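You operate a simulated robot arm through the tools that you are given. There is no shell and no other tool.

Carry out the task below with a simulated robot arm. There is one attempt and no reset: what you move stays moved.

TASK
Switch the press off, unplug it, let the needle fall to blue and free the tube.
Fine: Heat knob and red switch off, plug in the round holder, plate up, arm aside.

It is judged by the outcome, as a careful person would: the job done as asked, and still so three seconds after it is handed in. It fails if anything else is knocked over, pushed out of place, dropped, spilled or broken.

THE ROBOT
A 6-joint arm with a two-finger gripper, fixed in place. Base frame: the origin is at the foot of the arm, x ahead of it, y to its left, z up; the work surface is at about z = 78. Lengths are in cm, angles in rad, forces in N, time in s.
With the tool pointing down near the work surface it reaches from about 10 to 70 cm from the base axis. Its first joint turns from -1.152 to 1.152 rad. Payload 2.45 kg.
The TCP is the grasp point between the finger pads, 3 cm short of the fingertips. In the tool frame z runs along the fingers and y along their closing line. Largest opening 10.6 cm; the body of the gripper starts 7.9 cm behind the TCP.
Orientation is that of the tool frame in the base frame, as a unit quaternion [x, y, z, w]. With the fingers straight down and closing along the base's y, the tool's x points along the base's -x, its y along +y and its z along -z.

THE INTERFACE
- The arm moves only by the tool play_rows. Its argument "rows" is a list of rows, each a list of 2 entries, a list of its own where there are three numbers: the shift along the base's x, y, z in m, then the turn, a rotation vector about the base's x, y, z in rad. In form: [[[x, y, z], [wx, wy, wz]], ...]. A call has 1 to 20 rows; each row shifts and turns the commanded pose from where the row before left it. "gripper" is the opening, from 0 (shut) to 1 (fully open), set as the call begins (left out, the last holds). Rows are played at 5 a second. More than 5 cm and 0.15 rad between two rows, or a gripper value outside its range, and nothing of the call is played. A pose out of reach is approached as far as the arm can. The call stops where the force on the tool passes 80 N (or 10 N more than at its start, if that is more) or the arm is blocked; 0.2 s more then pass. Each finger travels about 15.3 cm/s and halts on what it meets, pressing with about 39 N; the grip force reading is that of the motor and also rises with nothing between the fingers. The clock runs only during rows and for 0.2 s after the last one: add rows that do not move to give the fingers time. It gives the time, the measured TCP pose, the force on the tool (base axes), the opening and the grip force at its end, in the units of the frame above (readings bear some noise), with the torque about the TCP (base axes, N m) and any sound that the robot's microphone picked up.
- Cameras (640 x 400 px; columns grow to the right, rows downward): "scene" is fixed at [7.42, 43.71, 138.2]; the picture's right is [-0.47, -0.88, 0.00], its down [-0.59, 0.31, -0.74] and it looks along [0.66, -0.35, -0.67] (base axes); focal length 214 px, centre (320, 200). "wrist" rides on the gripper at [7.6, -0.2, -10.6] in the tool frame; the picture's right is [0.02, 1.00, 0.00], its down [-0.78, 0.02, -0.62] and it looks along [-0.62, 0.01, 0.78] (tool axes); focal length 247 px, centre (320, 200). There is no depth. A picture from a camera that has moved, and an enlarged one, comes with that camera's place and axes in the base frame and with its lens. The place of the scene camera against the robot may be out by one fixed shift of up to 1.8 cm in any direction.
- get_image(camera): a new picture of that camera. The clock stands still meanwhile.
- close_up(camera, box): a new picture of the part [left, top, right, bottom] of that camera's present view, enlarged. The clock stands still meanwhile.
- sign_off(): hands the job in; it is judged then, once.

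Nothing tells you positions but the pictures and the camera data. Unless the task says otherwise, let go and move clear before handing in.

The tools are called after "Request:" as name(argument=value, ...) on one line, values as JSON. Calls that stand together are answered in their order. play_rows: Moves the arm, as the interface text tells. Its arguments: {"type":"object","properties":{"rows":{"type":"array","items":{"type":"array"}},"gripper":{"type":"number"}},"required":["rows"]} The other tools are called the same way: get_image (camera) takes a picture; close_up (camera, box) takes an enlarged picture of a part of a camera's view; sign_off () hands the job in.

At the start:

```text
clock: 0.0
eef_pos: [32.07, 7.8, 124.24]
orientation: [0.001, 1.0, 0.0, 0.0]
ft_force: [-0.3, -0.7, -0.8]
wrist_torque: [-0.02, 0.0, 0.02]
grip_width: 10.6
gripper_force: 0.0
```

scene: 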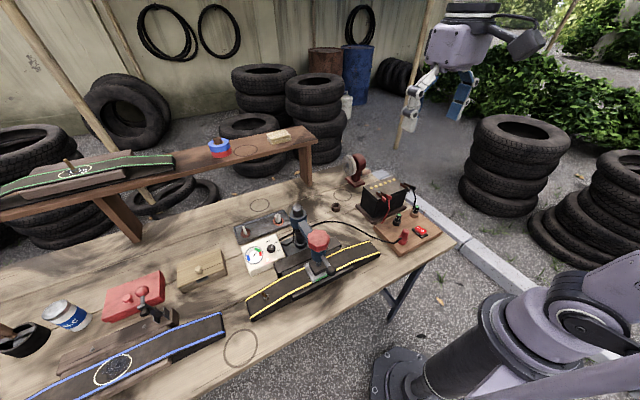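
wrist: 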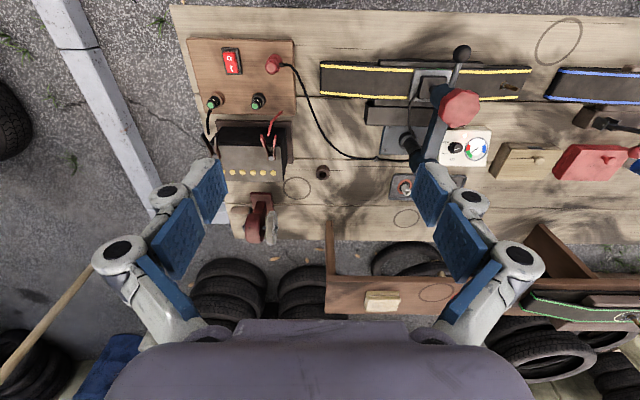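

I see a workbench with a vulcanising press (yellow-edged tube clamped under a plate), a gauge with a heat knob, a battery board with a red switch and a red plug. I'll take closer looks before moving.

Request:
close_up(camera="scene", box=[220, 180, 400, 310])

Request:
close_up(camera="scene", box=[330, 140, 460, 260])

Request:
close_up(camera="wrist", box=[180, 20, 340, 140])

Request:
close_up(camera="wrist", box=[360, 20, 560, 220])

Request:
close_up(camera="scene", box=[0, 250, 240, 400])

```text
3.08 times, centred on (310, 245) of scene
camera zoom: at [7.42, 43.71, 138.2], right [-0.47, -0.88, 0.0], down [-0.59, 0.31, -0.74], along [0.66, -0.35, -0.67], focal length 660 px, centre (351, 62)
```

zoom: 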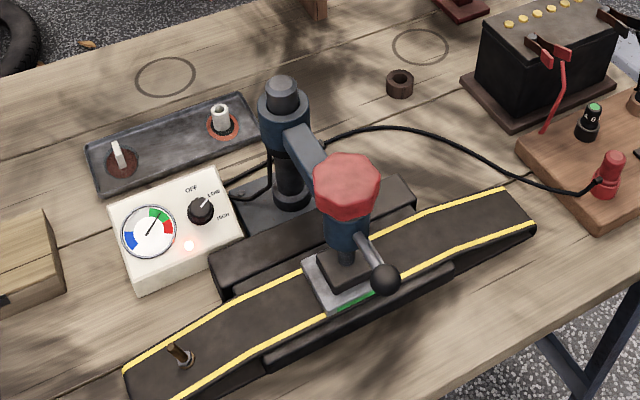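

```text
3.33 times, centred on (395, 200) of scene
camera zoom: at [7.42, 43.71, 138.2], right [-0.47, -0.88, 0.0], down [-0.59, 0.31, -0.74], along [0.66, -0.35, -0.67], focal length 715 px, centre (70, 200)
```

zoom: 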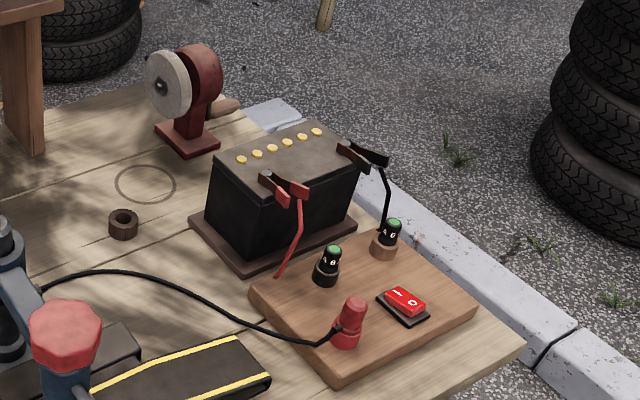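

```text
3.33 times, centred on (260, 80) of wrist
camera zoom: at [24.41, 7.47, 134.85], right [-0.02, 1.0, 0.0], down [0.78, 0.02, 0.62], along [0.62, 0.01, -0.78], focal length 823 px, centre (520, 600)
```

zoom: 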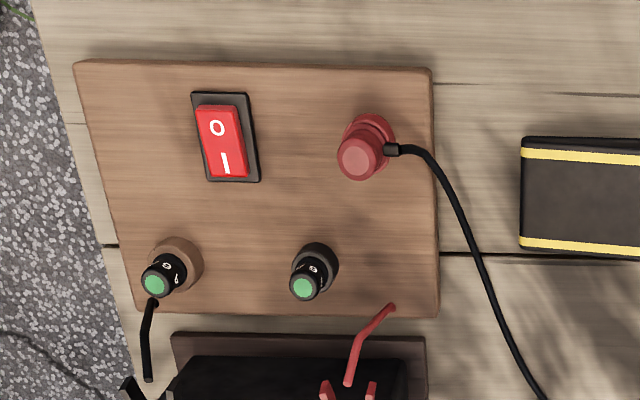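

```text
2.00 times, centred on (460, 120) of wrist
camera zoom: at [24.41, 7.47, 134.85], right [-0.02, 1.0, 0.0], down [0.78, 0.02, 0.62], along [0.62, 0.01, -0.78], focal length 494 px, centre (40, 360)
```

zoom: 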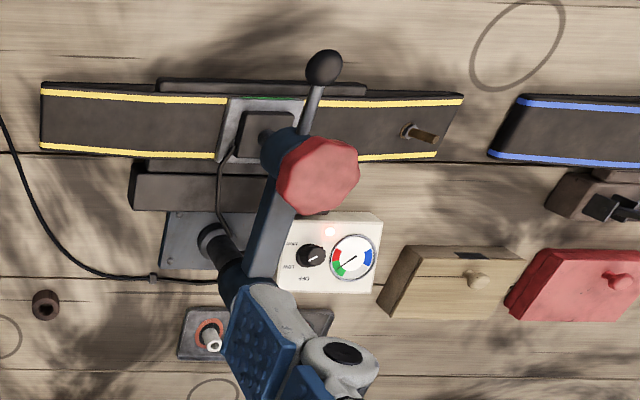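

```text
2.67 times, centred on (120, 325) of scene
camera zoom: at [7.42, 43.71, 138.2], right [-0.47, -0.88, 0.0], down [-0.59, 0.31, -0.74], along [0.66, -0.35, -0.67], focal length 572 px, centre (853, -133)
```

zoom: 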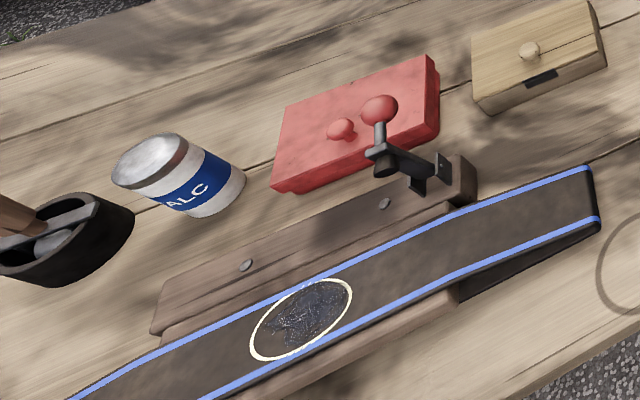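

The press head (red knob) seems to be near (37, 29, 95), its ball lever near (30, 29, 91), the heat knob near (49, 38, 84), the plug near (33, -1, 83) and the rocker near (33, -9.5, 81). A brown ring near (59, 9) may be the round holder. I'll move the wrist camera high over the press to inspect it.

Request:
play_rows(rows=[[[-0.0171, 0.0303, -0.0171], [0, 0, 0]], [[-0.0171, 0.0303, -0.0171], [0, 0, 0]], [[-0.0171, 0.0303, -0.0171], [0, 0, 0]], [[-0.0171, 0.0303, -0.0171], [0, 0, 0]], [[-0.0171, 0.0303, -0.0171], [0, 0, 0]], [[-0.0171, 0.0303, -0.0171], [0, 0, 0]], [[-0.0171, 0.0303, -0.0171], [0, 0, 0]]], gripper=0.0)

Request:
get_image(camera="wrist")

Request:
get_image(camera="scene")

```text
clock: 1.6
eef_pos: [20.09, 28.85, 112.4]
orientation: [0.0, 1.0, 0.0, 0.0]
ft_force: [-0.2, 0.0, -0.5]
wrist_torque: [-0.02, 0.0, -0.02]
grip_width: 0.0
gripper_force: 28.9
```

```text
taken
camera wrist: at [12.38, 28.7, 123.01], right [-0.02, 1.0, 0.0], down [0.78, 0.02, 0.62], along [0.62, 0.01, -0.78], focal length 247 px, centre (320, 200)
```

wrist: 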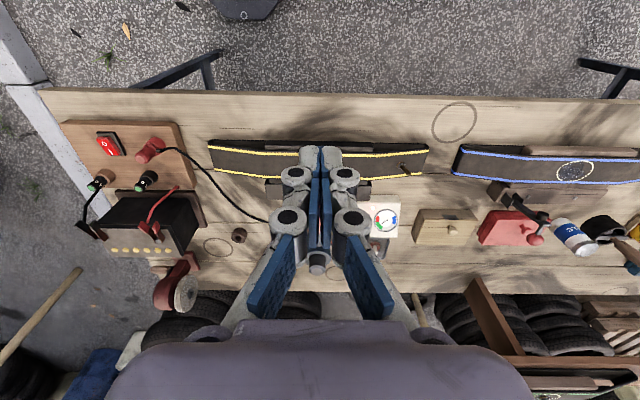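

```text
taken
```

scene: 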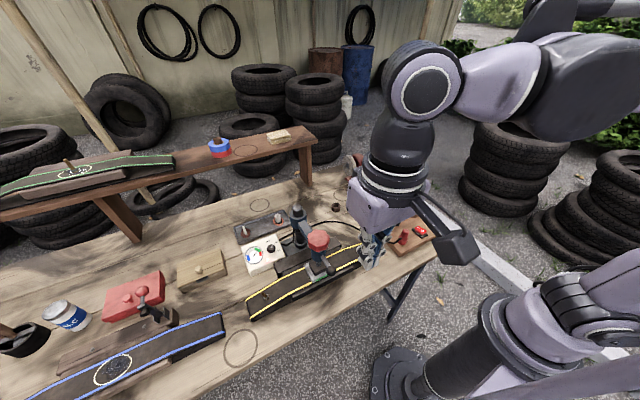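

The closed fingers hide the press, so I'll open them and look between them.

Request:
play_rows(rows=[[[0, 0, 0], [0, 0, 0]], [[0, 0, 0], [0, 0, 0]], [[0, 0, 0], [0, 0, 0]]], gripper=1.0)

Request:
close_up(camera="wrist", box=[220, 100, 440, 290])

Request:
close_up(camera="wrist", box=[60, 100, 280, 260])

```text
clock: 2.4
eef_pos: [20.14, 28.79, 112.47]
orientation: [0.0, 1.0, 0.0, 0.0]
ft_force: [0.1, 0.2, -0.1]
wrist_torque: [0.03, -0.06, -0.01]
grip_width: 10.57
gripper_force: 0.0
```

```text
2.11 times, centred on (330, 195) of wrist
camera zoom: at [12.41, 28.67, 123.03], right [-0.02, 1.0, 0.0], down [0.78, 0.02, 0.62], along [0.62, 0.01, -0.78], focal length 520 px, centre (299, 210)
```

zoom: 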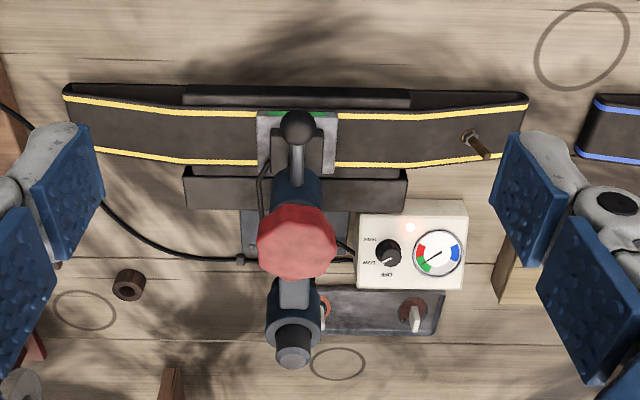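

```text
2.50 times, centred on (170, 180) of wrist
camera zoom: at [12.41, 28.67, 123.03], right [-0.02, 1.0, 0.0], down [0.78, 0.02, 0.62], along [0.62, 0.01, -0.78], focal length 617 px, centre (695, 250)
```

zoom: 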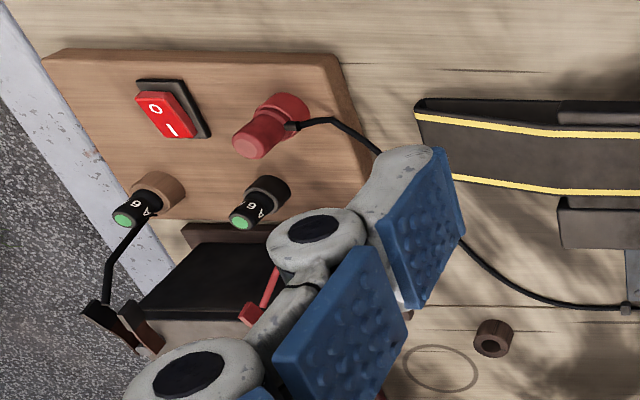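

The plate's lever, red knob and swing arm are now clear. Next I want detail of the knob pointer and the gauge, and of the brown ring and tray.

Request:
close_up(camera="wrist", box=[335, 185, 395, 225])

Request:
close_up(camera="scene", box=[235, 205, 315, 280])

Request:
close_up(camera="wrist", box=[215, 210, 300, 270])

Request:
close_up(camera="wrist", box=[290, 130, 370, 290])

```text
10.00 times, centred on (365, 205) of wrist
camera zoom: at [12.41, 28.67, 123.03], right [-0.02, 1.0, 0.0], down [0.78, 0.02, 0.62], along [0.62, 0.01, -0.78], focal length 2470 px, centre (-130, 150)
```

zoom: 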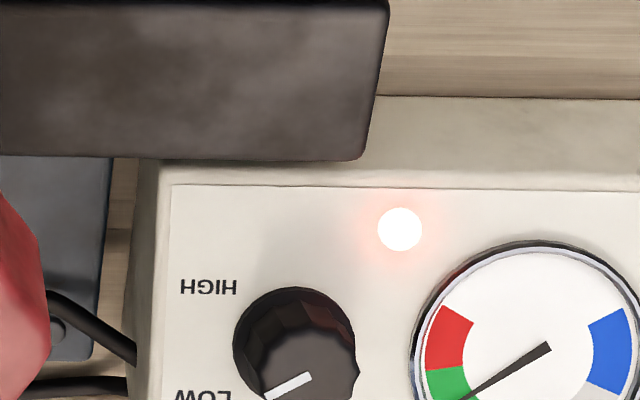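

```text
5.33 times, centred on (275, 242) of scene
camera zoom: at [7.42, 43.71, 138.2], right [-0.47, -0.88, 0.0], down [-0.59, 0.31, -0.74], along [0.66, -0.35, -0.67], focal length 1144 px, centre (560, -27)
```

zoom: 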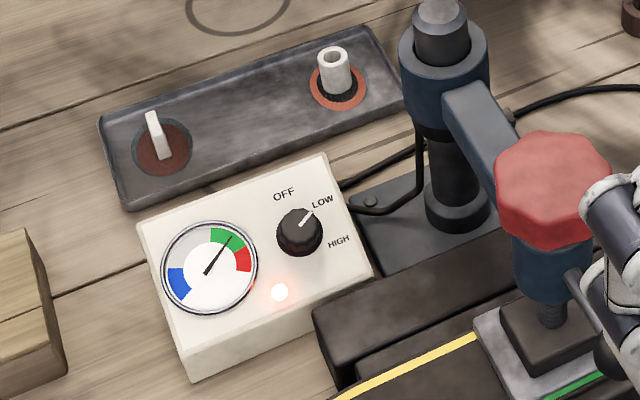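

```text
6.67 times, centred on (258, 240) of wrist
camera zoom: at [12.41, 28.67, 123.03], right [-0.02, 1.0, 0.0], down [0.78, 0.02, 0.62], along [0.62, 0.01, -0.78], focal length 1646 px, centre (737, -67)
```

zoom: 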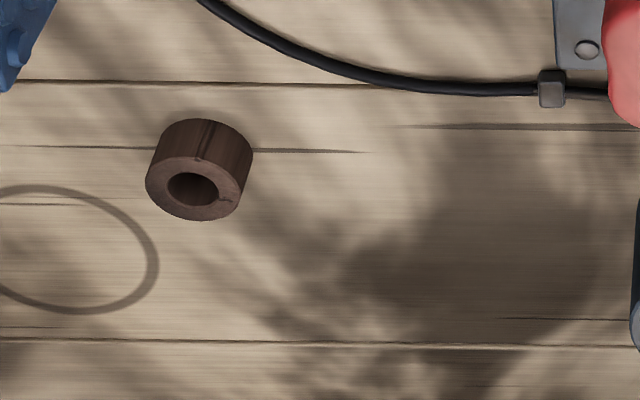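

```text
2.50 times, centred on (330, 210) of wrist
camera zoom: at [12.41, 28.67, 123.03], right [-0.02, 1.0, 0.0], down [0.78, 0.02, 0.62], along [0.62, 0.01, -0.78], focal length 617 px, centre (295, 175)
```

zoom: 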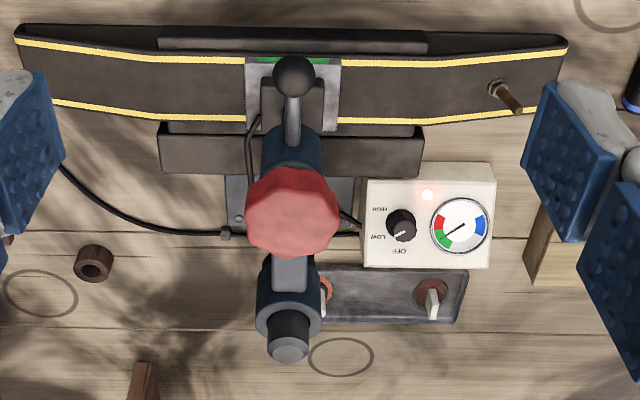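

The heat knob points to LOW, OFF lies about 60° counter-clockwise seen from above, and the needle is in the green. The dark ring near (59, 9) has a hole and looks like the round holder. I'll start with the heat knob: turn the tool by -90° and hover above it.

Request:
play_rows(rows=[[[0.0261, 0.0087, 0], [0, 0, -0.1428]], [[0.0261, 0.0087, 0], [0, 0, -0.1428]], [[0.0261, 0.0087, 0], [0, 0, -0.1428]], [[0.0261, 0.0087, 0], [0, 0, -0.1428]], [[0.0261, 0.0087, 0], [0, 0, -0.1428]], [[0.0261, 0.0087, 0], [0, 0, -0.1428]], [[0.0261, 0.0087, 0], [0, 0, -0.1428]], [[0.0261, 0.0087, 0], [0, 0, -0.1428]], [[0.0261, 0.0087, 0], [0, 0, -0.1428]], [[0.0261, 0.0087, 0], [0, 0, -0.1428]], [[0.0261, 0.0087, 0], [0, 0, -0.1428]]], gripper=0.6)

Request:
get_image(camera="wrist")

Request:
get_image(camera="scene")

```text
clock: 4.8
eef_pos: [47.44, 37.38, 111.3]
orientation: [0.708, 0.707, 0.0, -0.001]
ft_force: [-0.6, -0.4, 0.2]
wrist_torque: [0.03, -0.01, 0.0]
grip_width: 6.36
gripper_force: 0.0
out of reach, approached as far as the arm can: row 11
```

```text
taken
camera wrist: at [47.34, 44.96, 121.93], right [1.0, 0.02, 0.0], down [0.02, -0.78, 0.62], along [0.01, -0.62, -0.78], focal length 247 px, centre (320, 200)
```

wrist: 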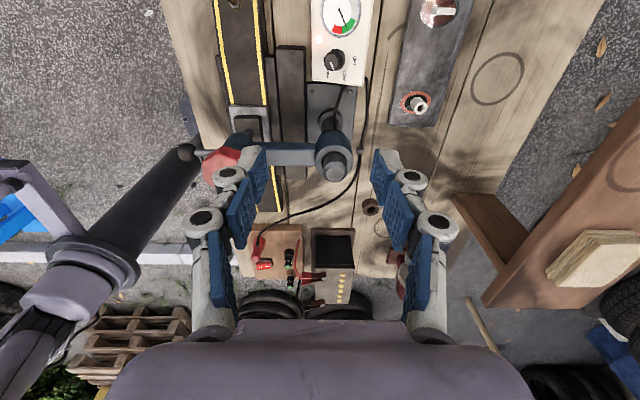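

```text
taken
```

scene: 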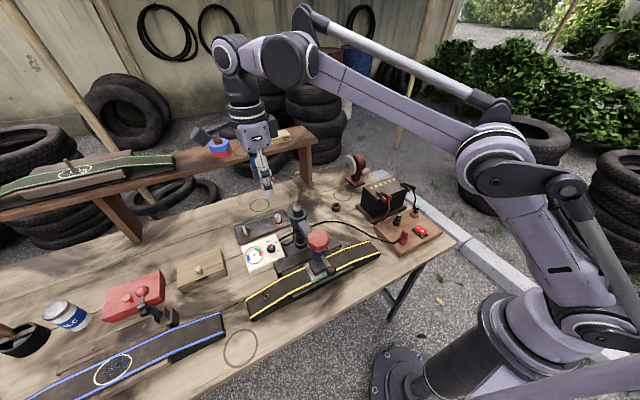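

The knob triangulates to about (49.4, 38.8, 83). The arm was at its reach limit up there, so I'll descend some and re-check.

Request:
play_rows(rows=[[[0, 0, -0.03], [0, 0, 0]], [[0, 0, -0.03], [0, 0, 0]], [[0, 0, -0.03], [0, 0, 0]], [[0, 0, -0.03], [0, 0, 0]]], gripper=0.45)

Request:
get_image(camera="wrist")

```text
clock: 5.8
eef_pos: [47.63, 37.56, 99.46]
orientation: [0.706, 0.708, 0.0, 0.0]
ft_force: [0.2, 0.5, 0.4]
wrist_torque: [-0.01, 0.0, -0.02]
grip_width: 4.75
gripper_force: 0.0
```

```text
taken
camera wrist: at [47.39, 45.21, 110.01], right [1.0, 0.02, 0.0], down [0.02, -0.78, 0.62], along [0.01, -0.62, -0.78], focal length 247 px, centre (320, 200)
```

wrist: 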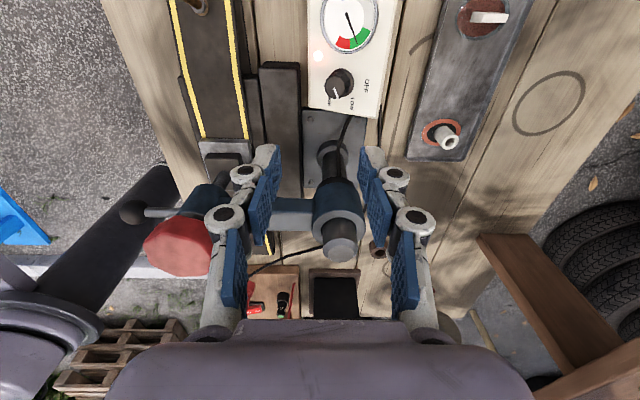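

Knob centre reads about (49.3, 38.9). I'll align above it and descend partway, then check from both cameras.

Request:
play_rows(rows=[[[0.017, 0.013, 0], [0, 0, 0]], [[0, 0, -0.03], [0, 0, 0]], [[0, 0, -0.03], [0, 0, 0]], [[0, 0, -0.03], [0, 0, 0]], [[0, 0, 0], [0, 0, 0]]], gripper=0.45)

Request:
get_image(camera="wrist")

Request:
close_up(camera="scene", box=[225, 190, 325, 280])

```text
clock: 7.0
eef_pos: [49.43, 38.68, 90.35]
orientation: [0.707, 0.707, 0.0, 0.0]
ft_force: [-0.1, 0.4, -0.5]
wrist_torque: [0.01, 0.0, -0.03]
grip_width: 4.78
gripper_force: 0.0
```

```text
taken
camera wrist: at [49.22, 46.34, 100.96], right [1.0, 0.02, 0.0], down [0.02, -0.78, 0.62], along [0.01, -0.62, -0.78], focal length 247 px, centre (320, 200)
```

wrist: 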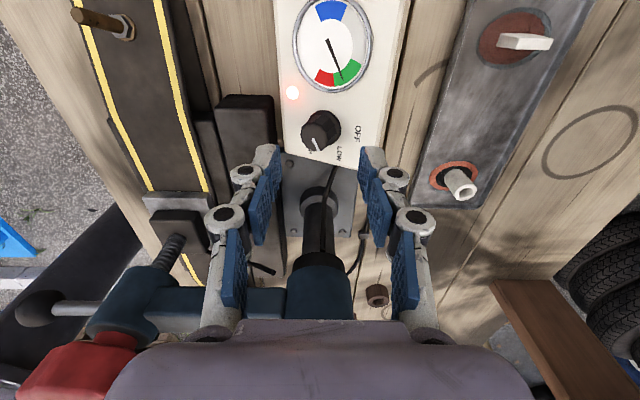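

```text
4.44 times, centred on (275, 235) of scene
camera zoom: at [7.42, 43.71, 138.2], right [-0.47, -0.88, 0.0], down [-0.59, 0.31, -0.74], along [0.66, -0.35, -0.67], focal length 953 px, centre (520, 44)
```

zoom: 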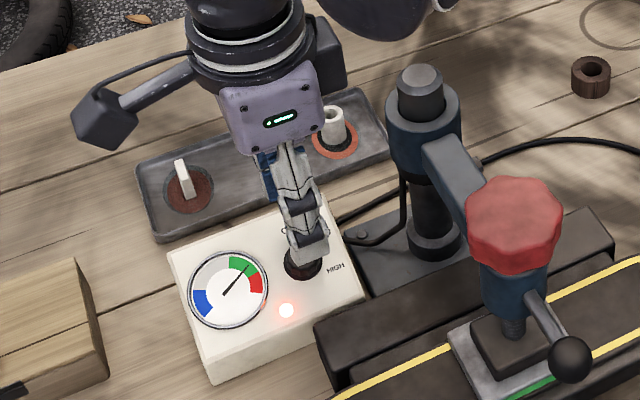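

The fingers straddle the knob. I'll lower in small steps and watch how deep the tips sit relative to the knob.

Request:
play_rows(rows=[[[0, 0.001, -0.01], [0, 0, 0]], [[0, 0, -0.01], [0, 0, 0]], [[0, 0, -0.005], [0, 0, 0]], [[0, 0, 0], [0, 0, 0]]])

Request:
close_up(camera="wrist", box=[240, 60, 400, 210])

Request:
close_up(camera="scene", box=[245, 215, 315, 280])

```text
clock: 8.0
eef_pos: [49.39, 38.94, 87.94]
orientation: [0.706, 0.708, 0.0, 0.0]
ft_force: [-0.2, -0.3, 0.0]
wrist_torque: [-0.01, -0.01, 0.01]
grip_width: 4.77
gripper_force: 0.1
```

```text
2.67 times, centred on (320, 135) of wrist
camera zoom: at [49.23, 46.51, 98.54], right [1.0, 0.02, 0.0], down [0.02, -0.78, 0.62], along [0.01, -0.62, -0.78], focal length 659 px, centre (320, 373)
```

zoom: 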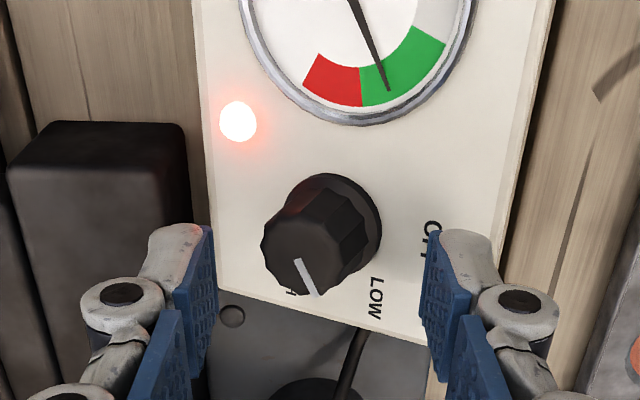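

```text
6.15 times, centred on (280, 248) of scene
camera zoom: at [7.42, 43.71, 138.2], right [-0.47, -0.88, 0.0], down [-0.59, 0.31, -0.74], along [0.66, -0.35, -0.67], focal length 1320 px, centre (566, -92)
```

zoom: 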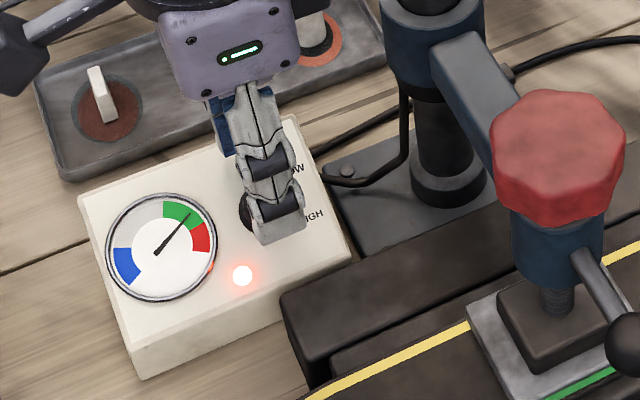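

The control box's top turns out to be sloped about 20° toward the arm (front edge z≈81.5, back edge z≈84.5), so the knob's axis leans toward -x. I'll back up slightly, tilt the tool to match that axis and pre-turn it by -30° so the 60° turn is centred.

Request:
play_rows(rows=[[[-0.005, 0.0005, 0.005], [0, -0.117, 0]], [[-0.005, 0.0005, 0.003], [0, -0.117, 0]], [[-0.005, 0.0005, 0.002], [0, -0.117, 0]], [[0, 0, 0], [0.0448, 0, -0.123]], [[0, 0, 0], [0.0448, 0, -0.123]], [[0, 0, 0], [0.0448, 0, -0.123]], [[0, 0, 0], [0.0448, 0, -0.123]], [[0, 0, 0], [0, 0, 0]]])

Request:
get_image(camera="wrist")

Request:
close_up(camera="scene", box=[225, 190, 325, 280])

```text
clock: 9.8
eef_pos: [47.85, 39.08, 88.87]
orientation: [0.853, 0.492, 0.151, 0.087]
ft_force: [-0.1, -0.4, -0.4]
wrist_torque: [0.0, 0.01, 0.03]
grip_width: 4.76
gripper_force: 0.0
```

```text
taken
camera wrist: at [47.62, 45.83, 100.12], right [0.82, -0.48, 0.3], down [-0.57, -0.69, 0.45], along [-0.01, -0.55, -0.84], focal length 247 px, centre (320, 200)
```

wrist: 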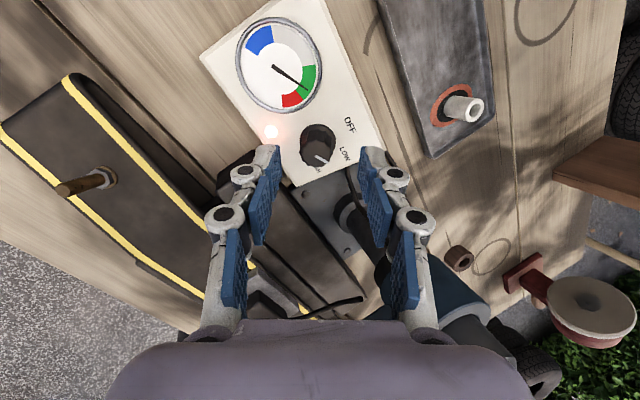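

```text
4.44 times, centred on (275, 235) of scene
camera zoom: at [7.42, 43.71, 138.2], right [-0.47, -0.88, 0.0], down [-0.59, 0.31, -0.74], along [0.66, -0.35, -0.67], focal length 953 px, centre (520, 44)
```

zoom: 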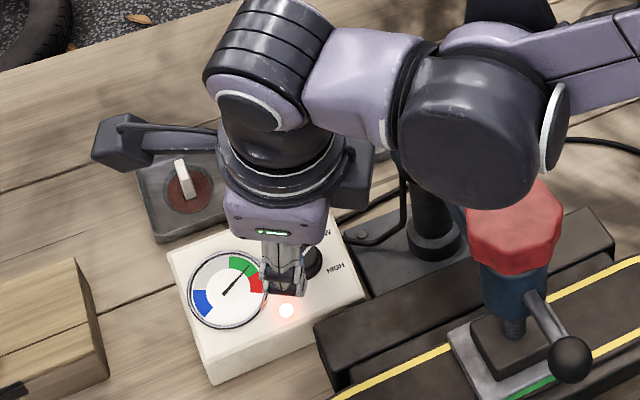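

The knob axis now lines up between the fingers. I'll descend along the panel's normal to straddle it.

Request:
play_rows(rows=[[[0.0025, 0.0006, -0.009], [0, 0, 0]], [[0.0025, 0.0006, -0.009], [0, 0, 0]], [[0.0025, 0, -0.007], [0, 0, 0]], [[0, 0, 0], [0, 0, 0]]])

Request:
close_up(camera="wrist", box=[220, 60, 420, 210])

Request:
close_up(camera="scene", box=[245, 215, 315, 280])

```text
clock: 10.8
eef_pos: [48.5, 39.22, 86.4]
orientation: [0.852, 0.493, 0.15, 0.088]
ft_force: [-0.5, 0.7, 0.0]
wrist_torque: [0.03, -0.02, -0.03]
grip_width: 4.78
gripper_force: 0.0
```

```text
2.67 times, centred on (320, 135) of wrist
camera zoom: at [48.38, 45.98, 97.72], right [0.82, -0.48, 0.3], down [-0.57, -0.69, 0.46], along [-0.01, -0.55, -0.84], focal length 659 px, centre (320, 373)
```

zoom: 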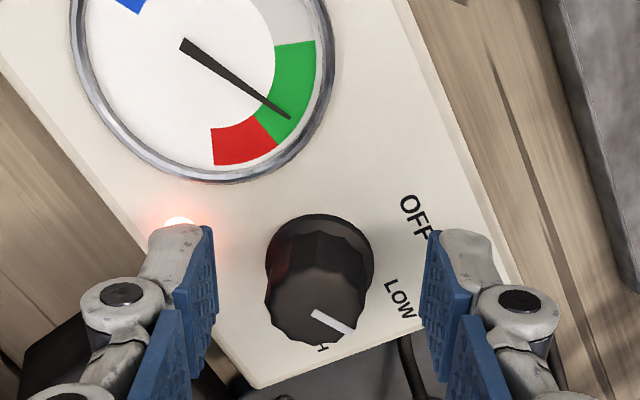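

```text
6.15 times, centred on (280, 248) of scene
camera zoom: at [7.42, 43.71, 138.2], right [-0.47, -0.88, 0.0], down [-0.59, 0.31, -0.74], along [0.66, -0.35, -0.67], focal length 1320 px, centre (566, -92)
```

zoom: 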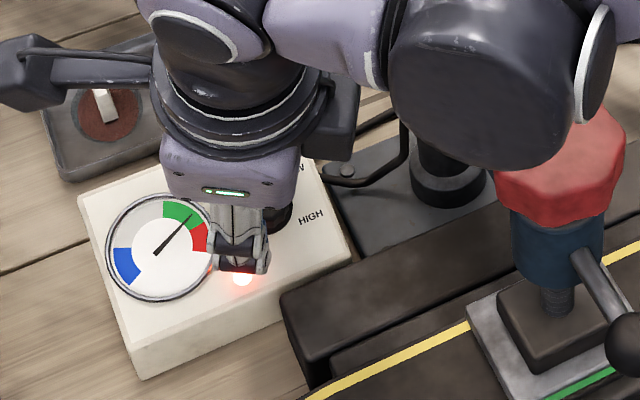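

The fingers straddle the knob well. Before gripping I want to check that the arm's wrist link clears the press head.

Request:
get_image(camera="scene")

Request:
close_up(camera="scene", box=[200, 130, 400, 280])

Request:
get_image(camera="wrist")

```text
taken
```

scene: 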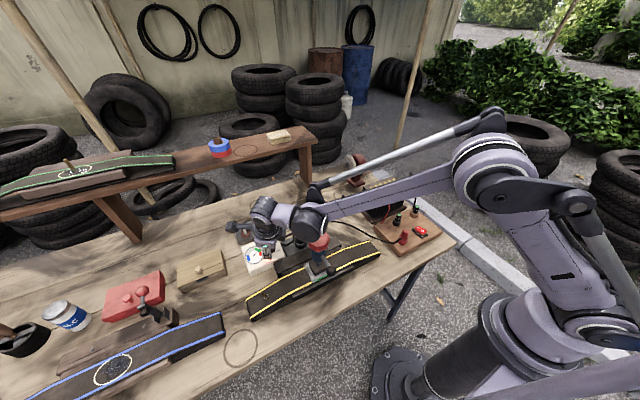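

```text
2.67 times, centred on (300, 205) of scene
camera zoom: at [7.42, 43.71, 138.2], right [-0.47, -0.88, 0.0], down [-0.59, 0.31, -0.74], along [0.66, -0.35, -0.67], focal length 572 px, centre (373, 187)
```

zoom: 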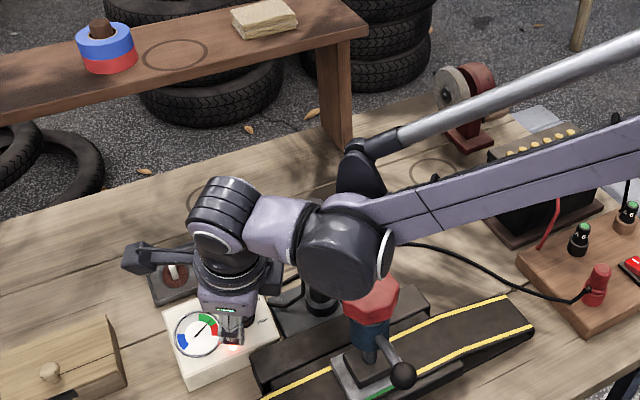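

```text
taken
camera wrist: at [48.38, 45.98, 97.72], right [0.82, -0.48, 0.3], down [-0.57, -0.69, 0.46], along [-0.01, -0.55, -0.84], focal length 247 px, centre (320, 200)
```

wrist: 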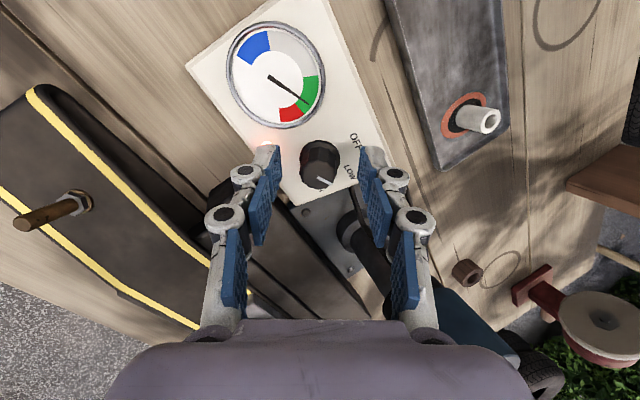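

The forearm joint sits several centimetres above the press head, so clearance is fine. Now lower slightly more and close on the knob.

Request:
play_rows(rows=[[[0.001, 0, -0.003], [0, 0, 0]], [[0, 0, 0], [0, 0, 0]]])

Request:
play_rows(rows=[[[0, 0, 0], [0, 0, 0]], [[0, 0, 0], [0, 0, 0]], [[0, 0, 0], [0, 0, 0]]], gripper=0.0)

Request:
close_up(camera="wrist", box=[220, 60, 420, 210])

```text
clock: 11.4
eef_pos: [48.65, 39.29, 86.21]
orientation: [0.853, 0.493, 0.151, 0.087]
ft_force: [0.1, 0.0, 0.1]
wrist_torque: [-0.01, 0.0, 0.01]
grip_width: 4.78
gripper_force: 0.1
```

```text
clock: 12.2
eef_pos: [48.68, 39.31, 86.36]
orientation: [0.852, 0.493, 0.15, 0.087]
ft_force: [-0.5, -0.1, 8.5]
wrist_torque: [-0.27, -0.05, -0.1]
grip_width: 2.36
gripper_force: 45.1
```

```text
2.67 times, centred on (320, 135) of wrist
camera zoom: at [48.4, 45.97, 97.46], right [0.82, -0.48, 0.3], down [-0.57, -0.69, 0.45], along [-0.01, -0.55, -0.84], focal length 659 px, centre (320, 373)
```

zoom: 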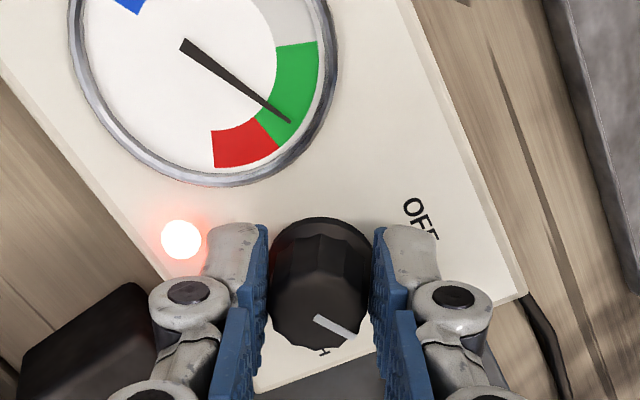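

Gripped at 2.36 cm. Now turn counter-clockwise about the knob's axis, first half.

Request:
play_rows(rows=[[[0, 0, 0], [-0.0448, 0, 0.123]], [[0, 0, 0], [-0.0448, 0, 0.123]], [[0, 0, 0], [-0.0448, 0, 0.123]], [[0, 0, 0], [-0.0448, 0, 0.123]], [[0, 0, 0], [0, 0, 0]]])

Request:
close_up(camera="wrist", box=[220, 60, 420, 210])

```text
clock: 13.4
eef_pos: [48.44, 39.34, 86.06]
orientation: [0.695, 0.698, 0.123, 0.123]
ft_force: [-14.6, 7.3, 10.1]
wrist_torque: [-0.64, 0.31, -0.34]
grip_width: 2.35
gripper_force: 44.6
```

```text
2.67 times, centred on (320, 135) of wrist
camera zoom: at [44.61, 46.92, 96.09], right [0.94, 0.03, 0.34], down [-0.19, -0.78, 0.59], along [0.28, -0.62, -0.73], focal length 659 px, centre (320, 373)
```

zoom: 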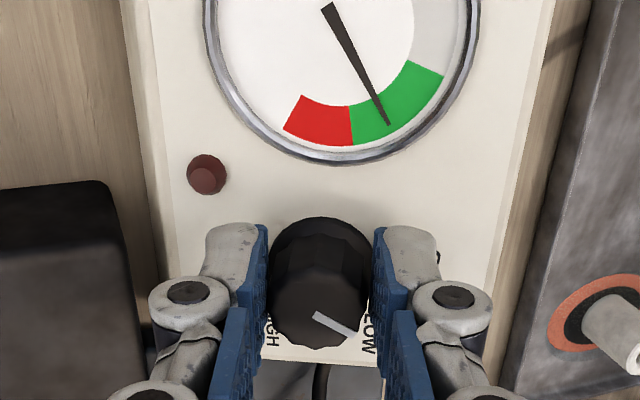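

The indicator lamp is already out. Continue to the full OFF mark.

Request:
play_rows(rows=[[[0, 0, 0], [-0.0448, 0, 0.123]], [[0, 0, 0], [-0.0448, 0, 0.123]], [[0, 0, 0], [-0.0448, 0, 0.123]], [[0, 0, 0], [-0.0448, 0, 0.123]], [[0, 0, 0], [0, 0, 0]]])

Request:
close_up(camera="wrist", box=[220, 60, 420, 210])

```text
clock: 14.6
eef_pos: [48.23, 39.24, 86.06]
orientation: [0.491, 0.855, 0.086, 0.147]
ft_force: [-32.3, -0.4, 6.6]
wrist_torque: [-0.01, 0.62, -0.58]
grip_width: 2.37
gripper_force: 45.2
```

```text
2.67 times, centred on (320, 135) of wrist
camera zoom: at [40.97, 45.72, 94.75], right [0.8, 0.52, 0.29], down [0.18, -0.67, 0.72], along [0.57, -0.53, -0.63], focal length 659 px, centre (320, 373)
```

zoom: 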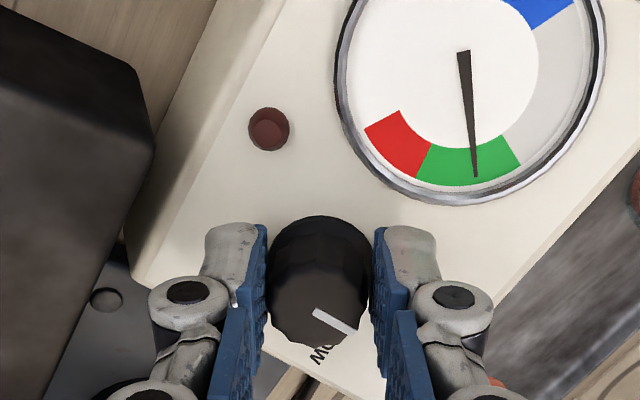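

The pointer now lies along +x, about at OFF. I'll release and back off along the knob's axis, then check.

Request:
play_rows(rows=[[[0, 0, 0], [0, 0, 0]], [[0, 0, 0], [0, 0, 0]], [[-0.007, 0, 0.0188], [0, 0, 0]], [[-0.007, 0, 0.0188], [0, 0, 0]], [[-0.007, 0, 0.0188], [0, 0, 0]]], gripper=0.5)

Request:
get_image(camera="wrist")

Request:
close_up(camera="wrist", box=[260, 60, 420, 180])

Request:
close_up(camera="scene", box=[235, 205, 315, 280])

```text
clock: 15.8
eef_pos: [46.52, 39.23, 91.75]
orientation: [0.492, 0.853, 0.087, 0.151]
ft_force: [-0.5, -0.1, 0.3]
wrist_torque: [0.03, 0.04, 0.0]
grip_width: 5.3
gripper_force: 0.1
```

```text
taken
camera wrist: at [39.14, 45.67, 100.34], right [0.8, 0.52, 0.29], down [0.17, -0.67, 0.72], along [0.57, -0.53, -0.62], focal length 247 px, centre (320, 200)
```

wrist: 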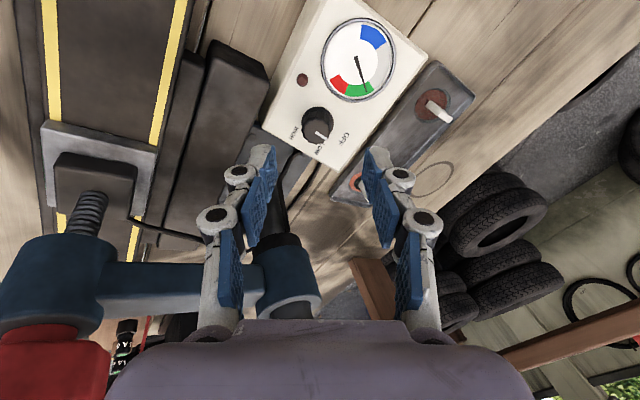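

```text
3.33 times, centred on (340, 120) of wrist
camera zoom: at [39.14, 45.67, 100.34], right [0.8, 0.52, 0.29], down [0.17, -0.67, 0.72], along [0.57, -0.53, -0.62], focal length 823 px, centre (253, 467)
```

zoom: 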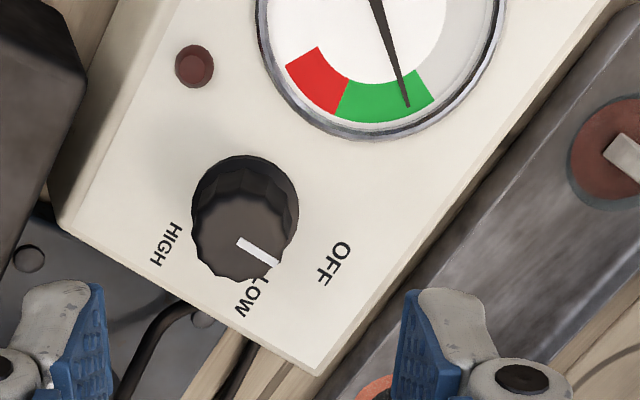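

```text
5.33 times, centred on (275, 242) of scene
camera zoom: at [7.42, 43.71, 138.2], right [-0.47, -0.88, 0.0], down [-0.59, 0.31, -0.74], along [0.66, -0.35, -0.67], focal length 1144 px, centre (560, -27)
```

zoom: 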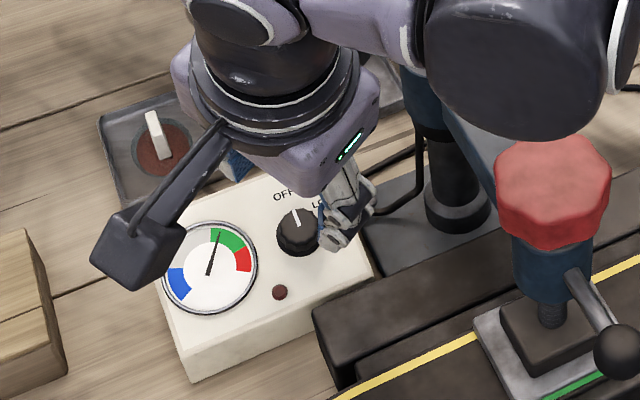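

The pointer is at OFF and the lamp is out. Next is the red rocker: I'll rise, straighten the tool and traverse high over to it.

Request:
play_rows(rows=[[[0, 0, 0.035], [0, 0, 0]], [[0, 0, 0.035], [0, 0.117, 0]], [[0, 0, 0.035], [0, 0.117, 0]], [[0, 0, 0.035], [0, 0.117, 0]], [[0, 0, 0], [0, 0, -0.131]], [[0, 0, 0], [0, 0, -0.131]], [[0, 0, 0], [0, 0, -0.131]], [[0, 0, 0], [0, 0, -0.131]]], gripper=0.5)

Request:
play_rows(rows=[[[-0.0104, -0.0378, 0], [0, 0, 0]], [[-0.0104, -0.0378, 0], [0, 0, 0]], [[-0.0104, -0.0378, 0], [0, 0, 0]], [[-0.0104, -0.0378, 0], [0, 0, 0]], [[-0.0104, -0.0378, 0], [0, 0, 0]], [[-0.0104, -0.0378, 0], [0, 0, 0]], [[-0.0104, -0.0378, 0], [0, 0, 0]], [[-0.0104, -0.0378, 0], [0, 0, 0]], [[-0.0104, -0.0378, 0], [0, 0, 0]], [[-0.0104, -0.0378, 0], [0, 0, 0]], [[-0.0104, -0.0378, 0], [0, 0, 0]], [[-0.0104, -0.0378, 0], [0, 0, 0]], [[-0.0104, -0.0378, 0], [0, 0, 0]]])

Request:
get_image(camera="wrist")

Request:
get_image(camera="scene")

```text
clock: 17.6
eef_pos: [46.53, 39.14, 105.7]
orientation: [0.708, 0.707, 0.0, 0.001]
ft_force: [-0.1, -0.5, -0.2]
wrist_torque: [-0.03, 0.01, -0.01]
grip_width: 5.31
gripper_force: 0.1
```

```text
clock: 20.4
eef_pos: [32.97, -10.04, 105.69]
orientation: [0.707, 0.707, 0.0, 0.0]
ft_force: [0.0, -0.2, -0.3]
wrist_torque: [0.03, -0.01, -0.01]
grip_width: 5.29
gripper_force: 0.1
```

```text
taken
camera wrist: at [32.74, -2.37, 116.29], right [1.0, 0.02, 0.0], down [0.02, -0.78, 0.62], along [0.01, -0.62, -0.78], focal length 247 px, centre (320, 200)
```

wrist: 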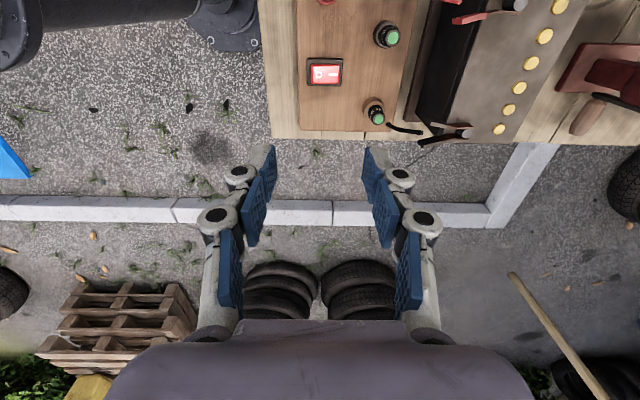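

```text
taken
```

scene: 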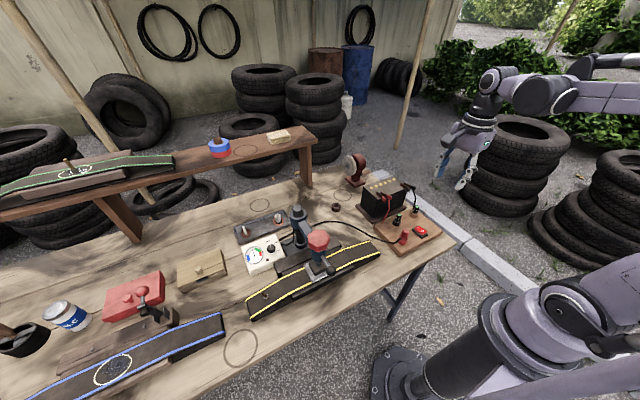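

Request:
close_up(camera="wrist", box=[280, 0, 420, 130])

Request:
close_up(camera="scene", box=[380, 200, 450, 260])

```text
3.08 times, centred on (350, 65) of wrist
camera zoom: at [32.74, -2.37, 116.29], right [1.0, 0.02, 0.0], down [0.02, -0.78, 0.62], along [0.01, -0.62, -0.78], focal length 760 px, centre (228, 615)
```

zoom: 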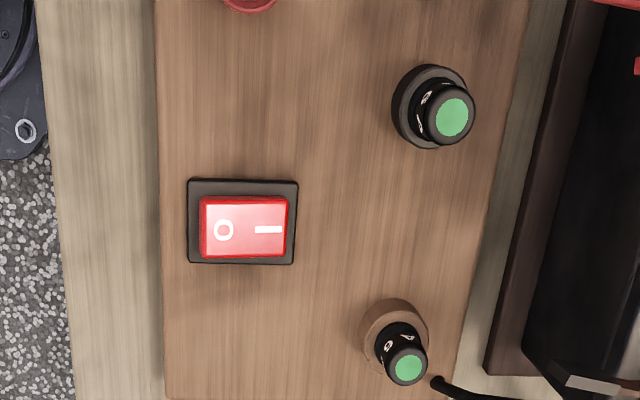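

```text
6.67 times, centred on (415, 230) of scene
camera zoom: at [7.42, 43.71, 138.2], right [-0.47, -0.88, 0.0], down [-0.59, 0.31, -0.74], along [0.66, -0.35, -0.67], focal length 1430 px, centre (-313, 0)
```

zoom: 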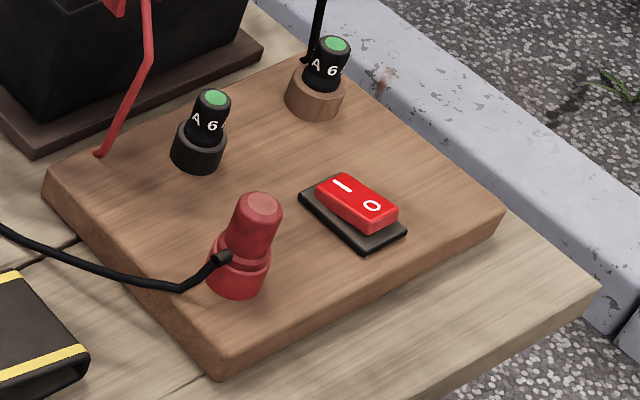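

Both round "6A" holders contain fuses, so the empty dark ring on the bench is the plug's parking holder. The rocker's O end is raised near (32.4, -9.4). I'll close the fingers and come down above the O end.

Request:
play_rows(rows=[[[-0.0077, 0.0064, -0.03], [0, 0, 0]], [[0, 0, -0.035], [0, 0, 0]], [[0, 0, -0.035], [0, 0, 0]], [[0, 0, -0.035], [0, 0, 0]], [[0, 0, -0.035], [0, 0, 0]], [[0, 0, -0.015], [0, 0, 0]], [[0, 0, 0], [0, 0, 0]]], gripper=0.0)

Request:
close_up(camera="wrist", box=[220, 60, 420, 210])

Request:
close_up(camera="scene", box=[380, 190, 450, 250])

```text
clock: 22.0
eef_pos: [32.36, -9.55, 87.46]
orientation: [0.707, 0.707, 0.0, 0.001]
ft_force: [0.0, -0.1, 1.1]
wrist_torque: [-0.01, 0.01, 0.0]
grip_width: 0.0
gripper_force: 28.1
```

```text
2.67 times, centred on (320, 135) of wrist
camera zoom: at [32.14, -2.01, 98.06], right [1.0, 0.02, 0.0], down [0.02, -0.78, 0.62], along [0.01, -0.62, -0.78], focal length 659 px, centre (320, 373)
```

zoom: 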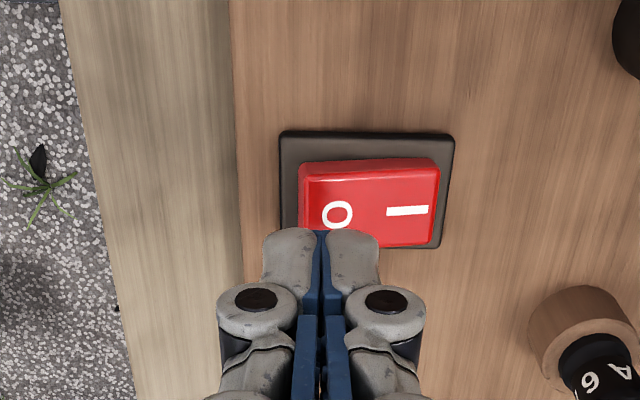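

```text
6.67 times, centred on (415, 220) of scene
camera zoom: at [7.42, 43.71, 138.2], right [-0.47, -0.88, 0.0], down [-0.59, 0.31, -0.74], along [0.66, -0.35, -0.67], focal length 1430 px, centre (-313, 67)
```

zoom: 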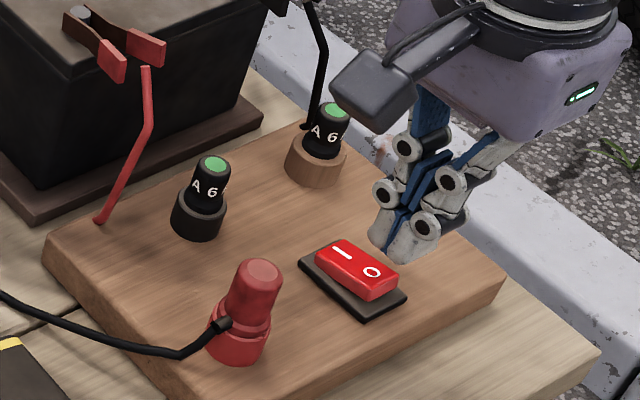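

The tips hover about 2 cm above the O end. I'll shift 0.25 cm outward and press down in small steps.

Request:
play_rows(rows=[[[-0.0025, 0.001, -0.008], [0, 0, 0]], [[0, 0, -0.007], [0, 0, 0]], [[0, 0, -0.003], [0, 0, 0]], [[0, 0, -0.003], [0, 0, 0]], [[0, 0, 0], [0, 0, 0]]])

Request:
close_up(camera="wrist", box=[220, 60, 420, 210])

```text
clock: 23.2
eef_pos: [32.19, -9.33, 85.23]
orientation: [0.707, 0.707, 0.0, 0.0]
ft_force: [-0.4, -1.0, 0.5]
wrist_torque: [0.05, 0.05, -0.01]
grip_width: 0.02
gripper_force: 28.5
```

```text
2.67 times, centred on (320, 135) of wrist
camera zoom: at [31.95, -1.7, 95.81], right [1.0, 0.02, 0.0], down [0.02, -0.78, 0.62], along [0.01, -0.62, -0.78], focal length 659 px, centre (320, 373)
```

zoom: 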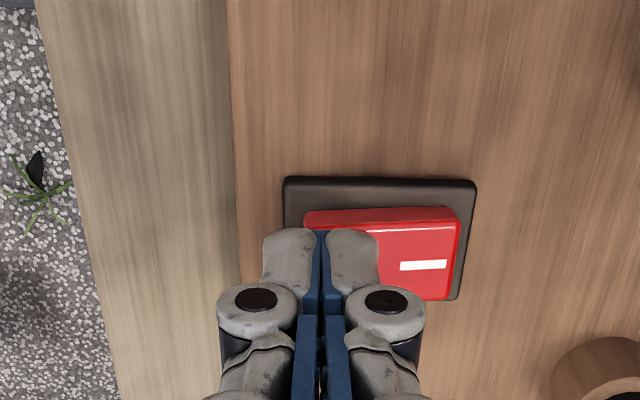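

Request:
play_rows(rows=[[[0.001, 0, -0.003], [0, 0, 0]], [[0, 0, -0.003], [0, 0, 0]], [[0, 0, -0.002], [0, 0, 0]], [[0, 0, 0], [0, 0, 0]]])

Request:
close_up(camera="wrist", box=[220, 60, 420, 210])

Request:
close_up(camera="scene", box=[395, 205, 445, 250])

```text
clock: 23.8
eef_pos: [32.28, -9.21, 84.89]
orientation: [0.707, 0.707, -0.001, -0.001]
ft_force: [-4.0, 1.6, 36.7]
wrist_torque: [0.08, -0.2, 0.04]
grip_width: 0.0
gripper_force: 28.5
stopped in row 3: the force on the tool passed its limit at 98 N (the readings are from after the stop); the commanded pose is now the measured one
```

```text
2.67 times, centred on (320, 135) of wrist
camera zoom: at [32.03, -1.7, 95.44], right [1.0, 0.02, 0.0], down [0.02, -0.78, 0.62], along [0.01, -0.62, -0.78], focal length 659 px, centre (320, 373)
```

zoom: 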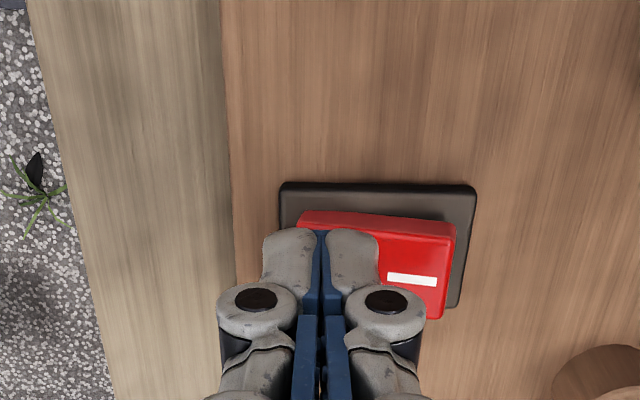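

```text
8.89 times, centred on (420, 228) of scene
camera zoom: at [7.38, 43.73, 138.2], right [-0.47, -0.88, 0.0], down [-0.59, 0.31, -0.74], along [0.66, -0.35, -0.67], focal length 1906 px, centre (-569, -44)
```

zoom: 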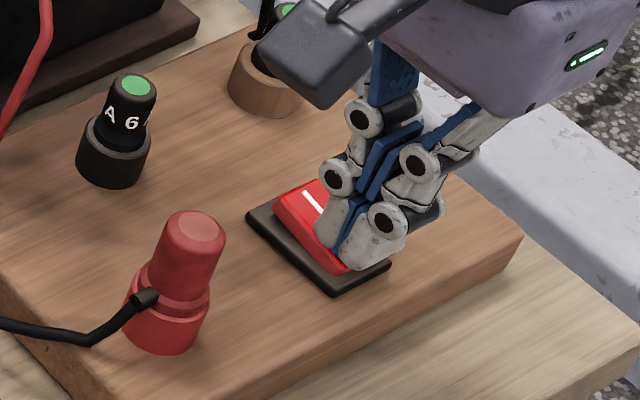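

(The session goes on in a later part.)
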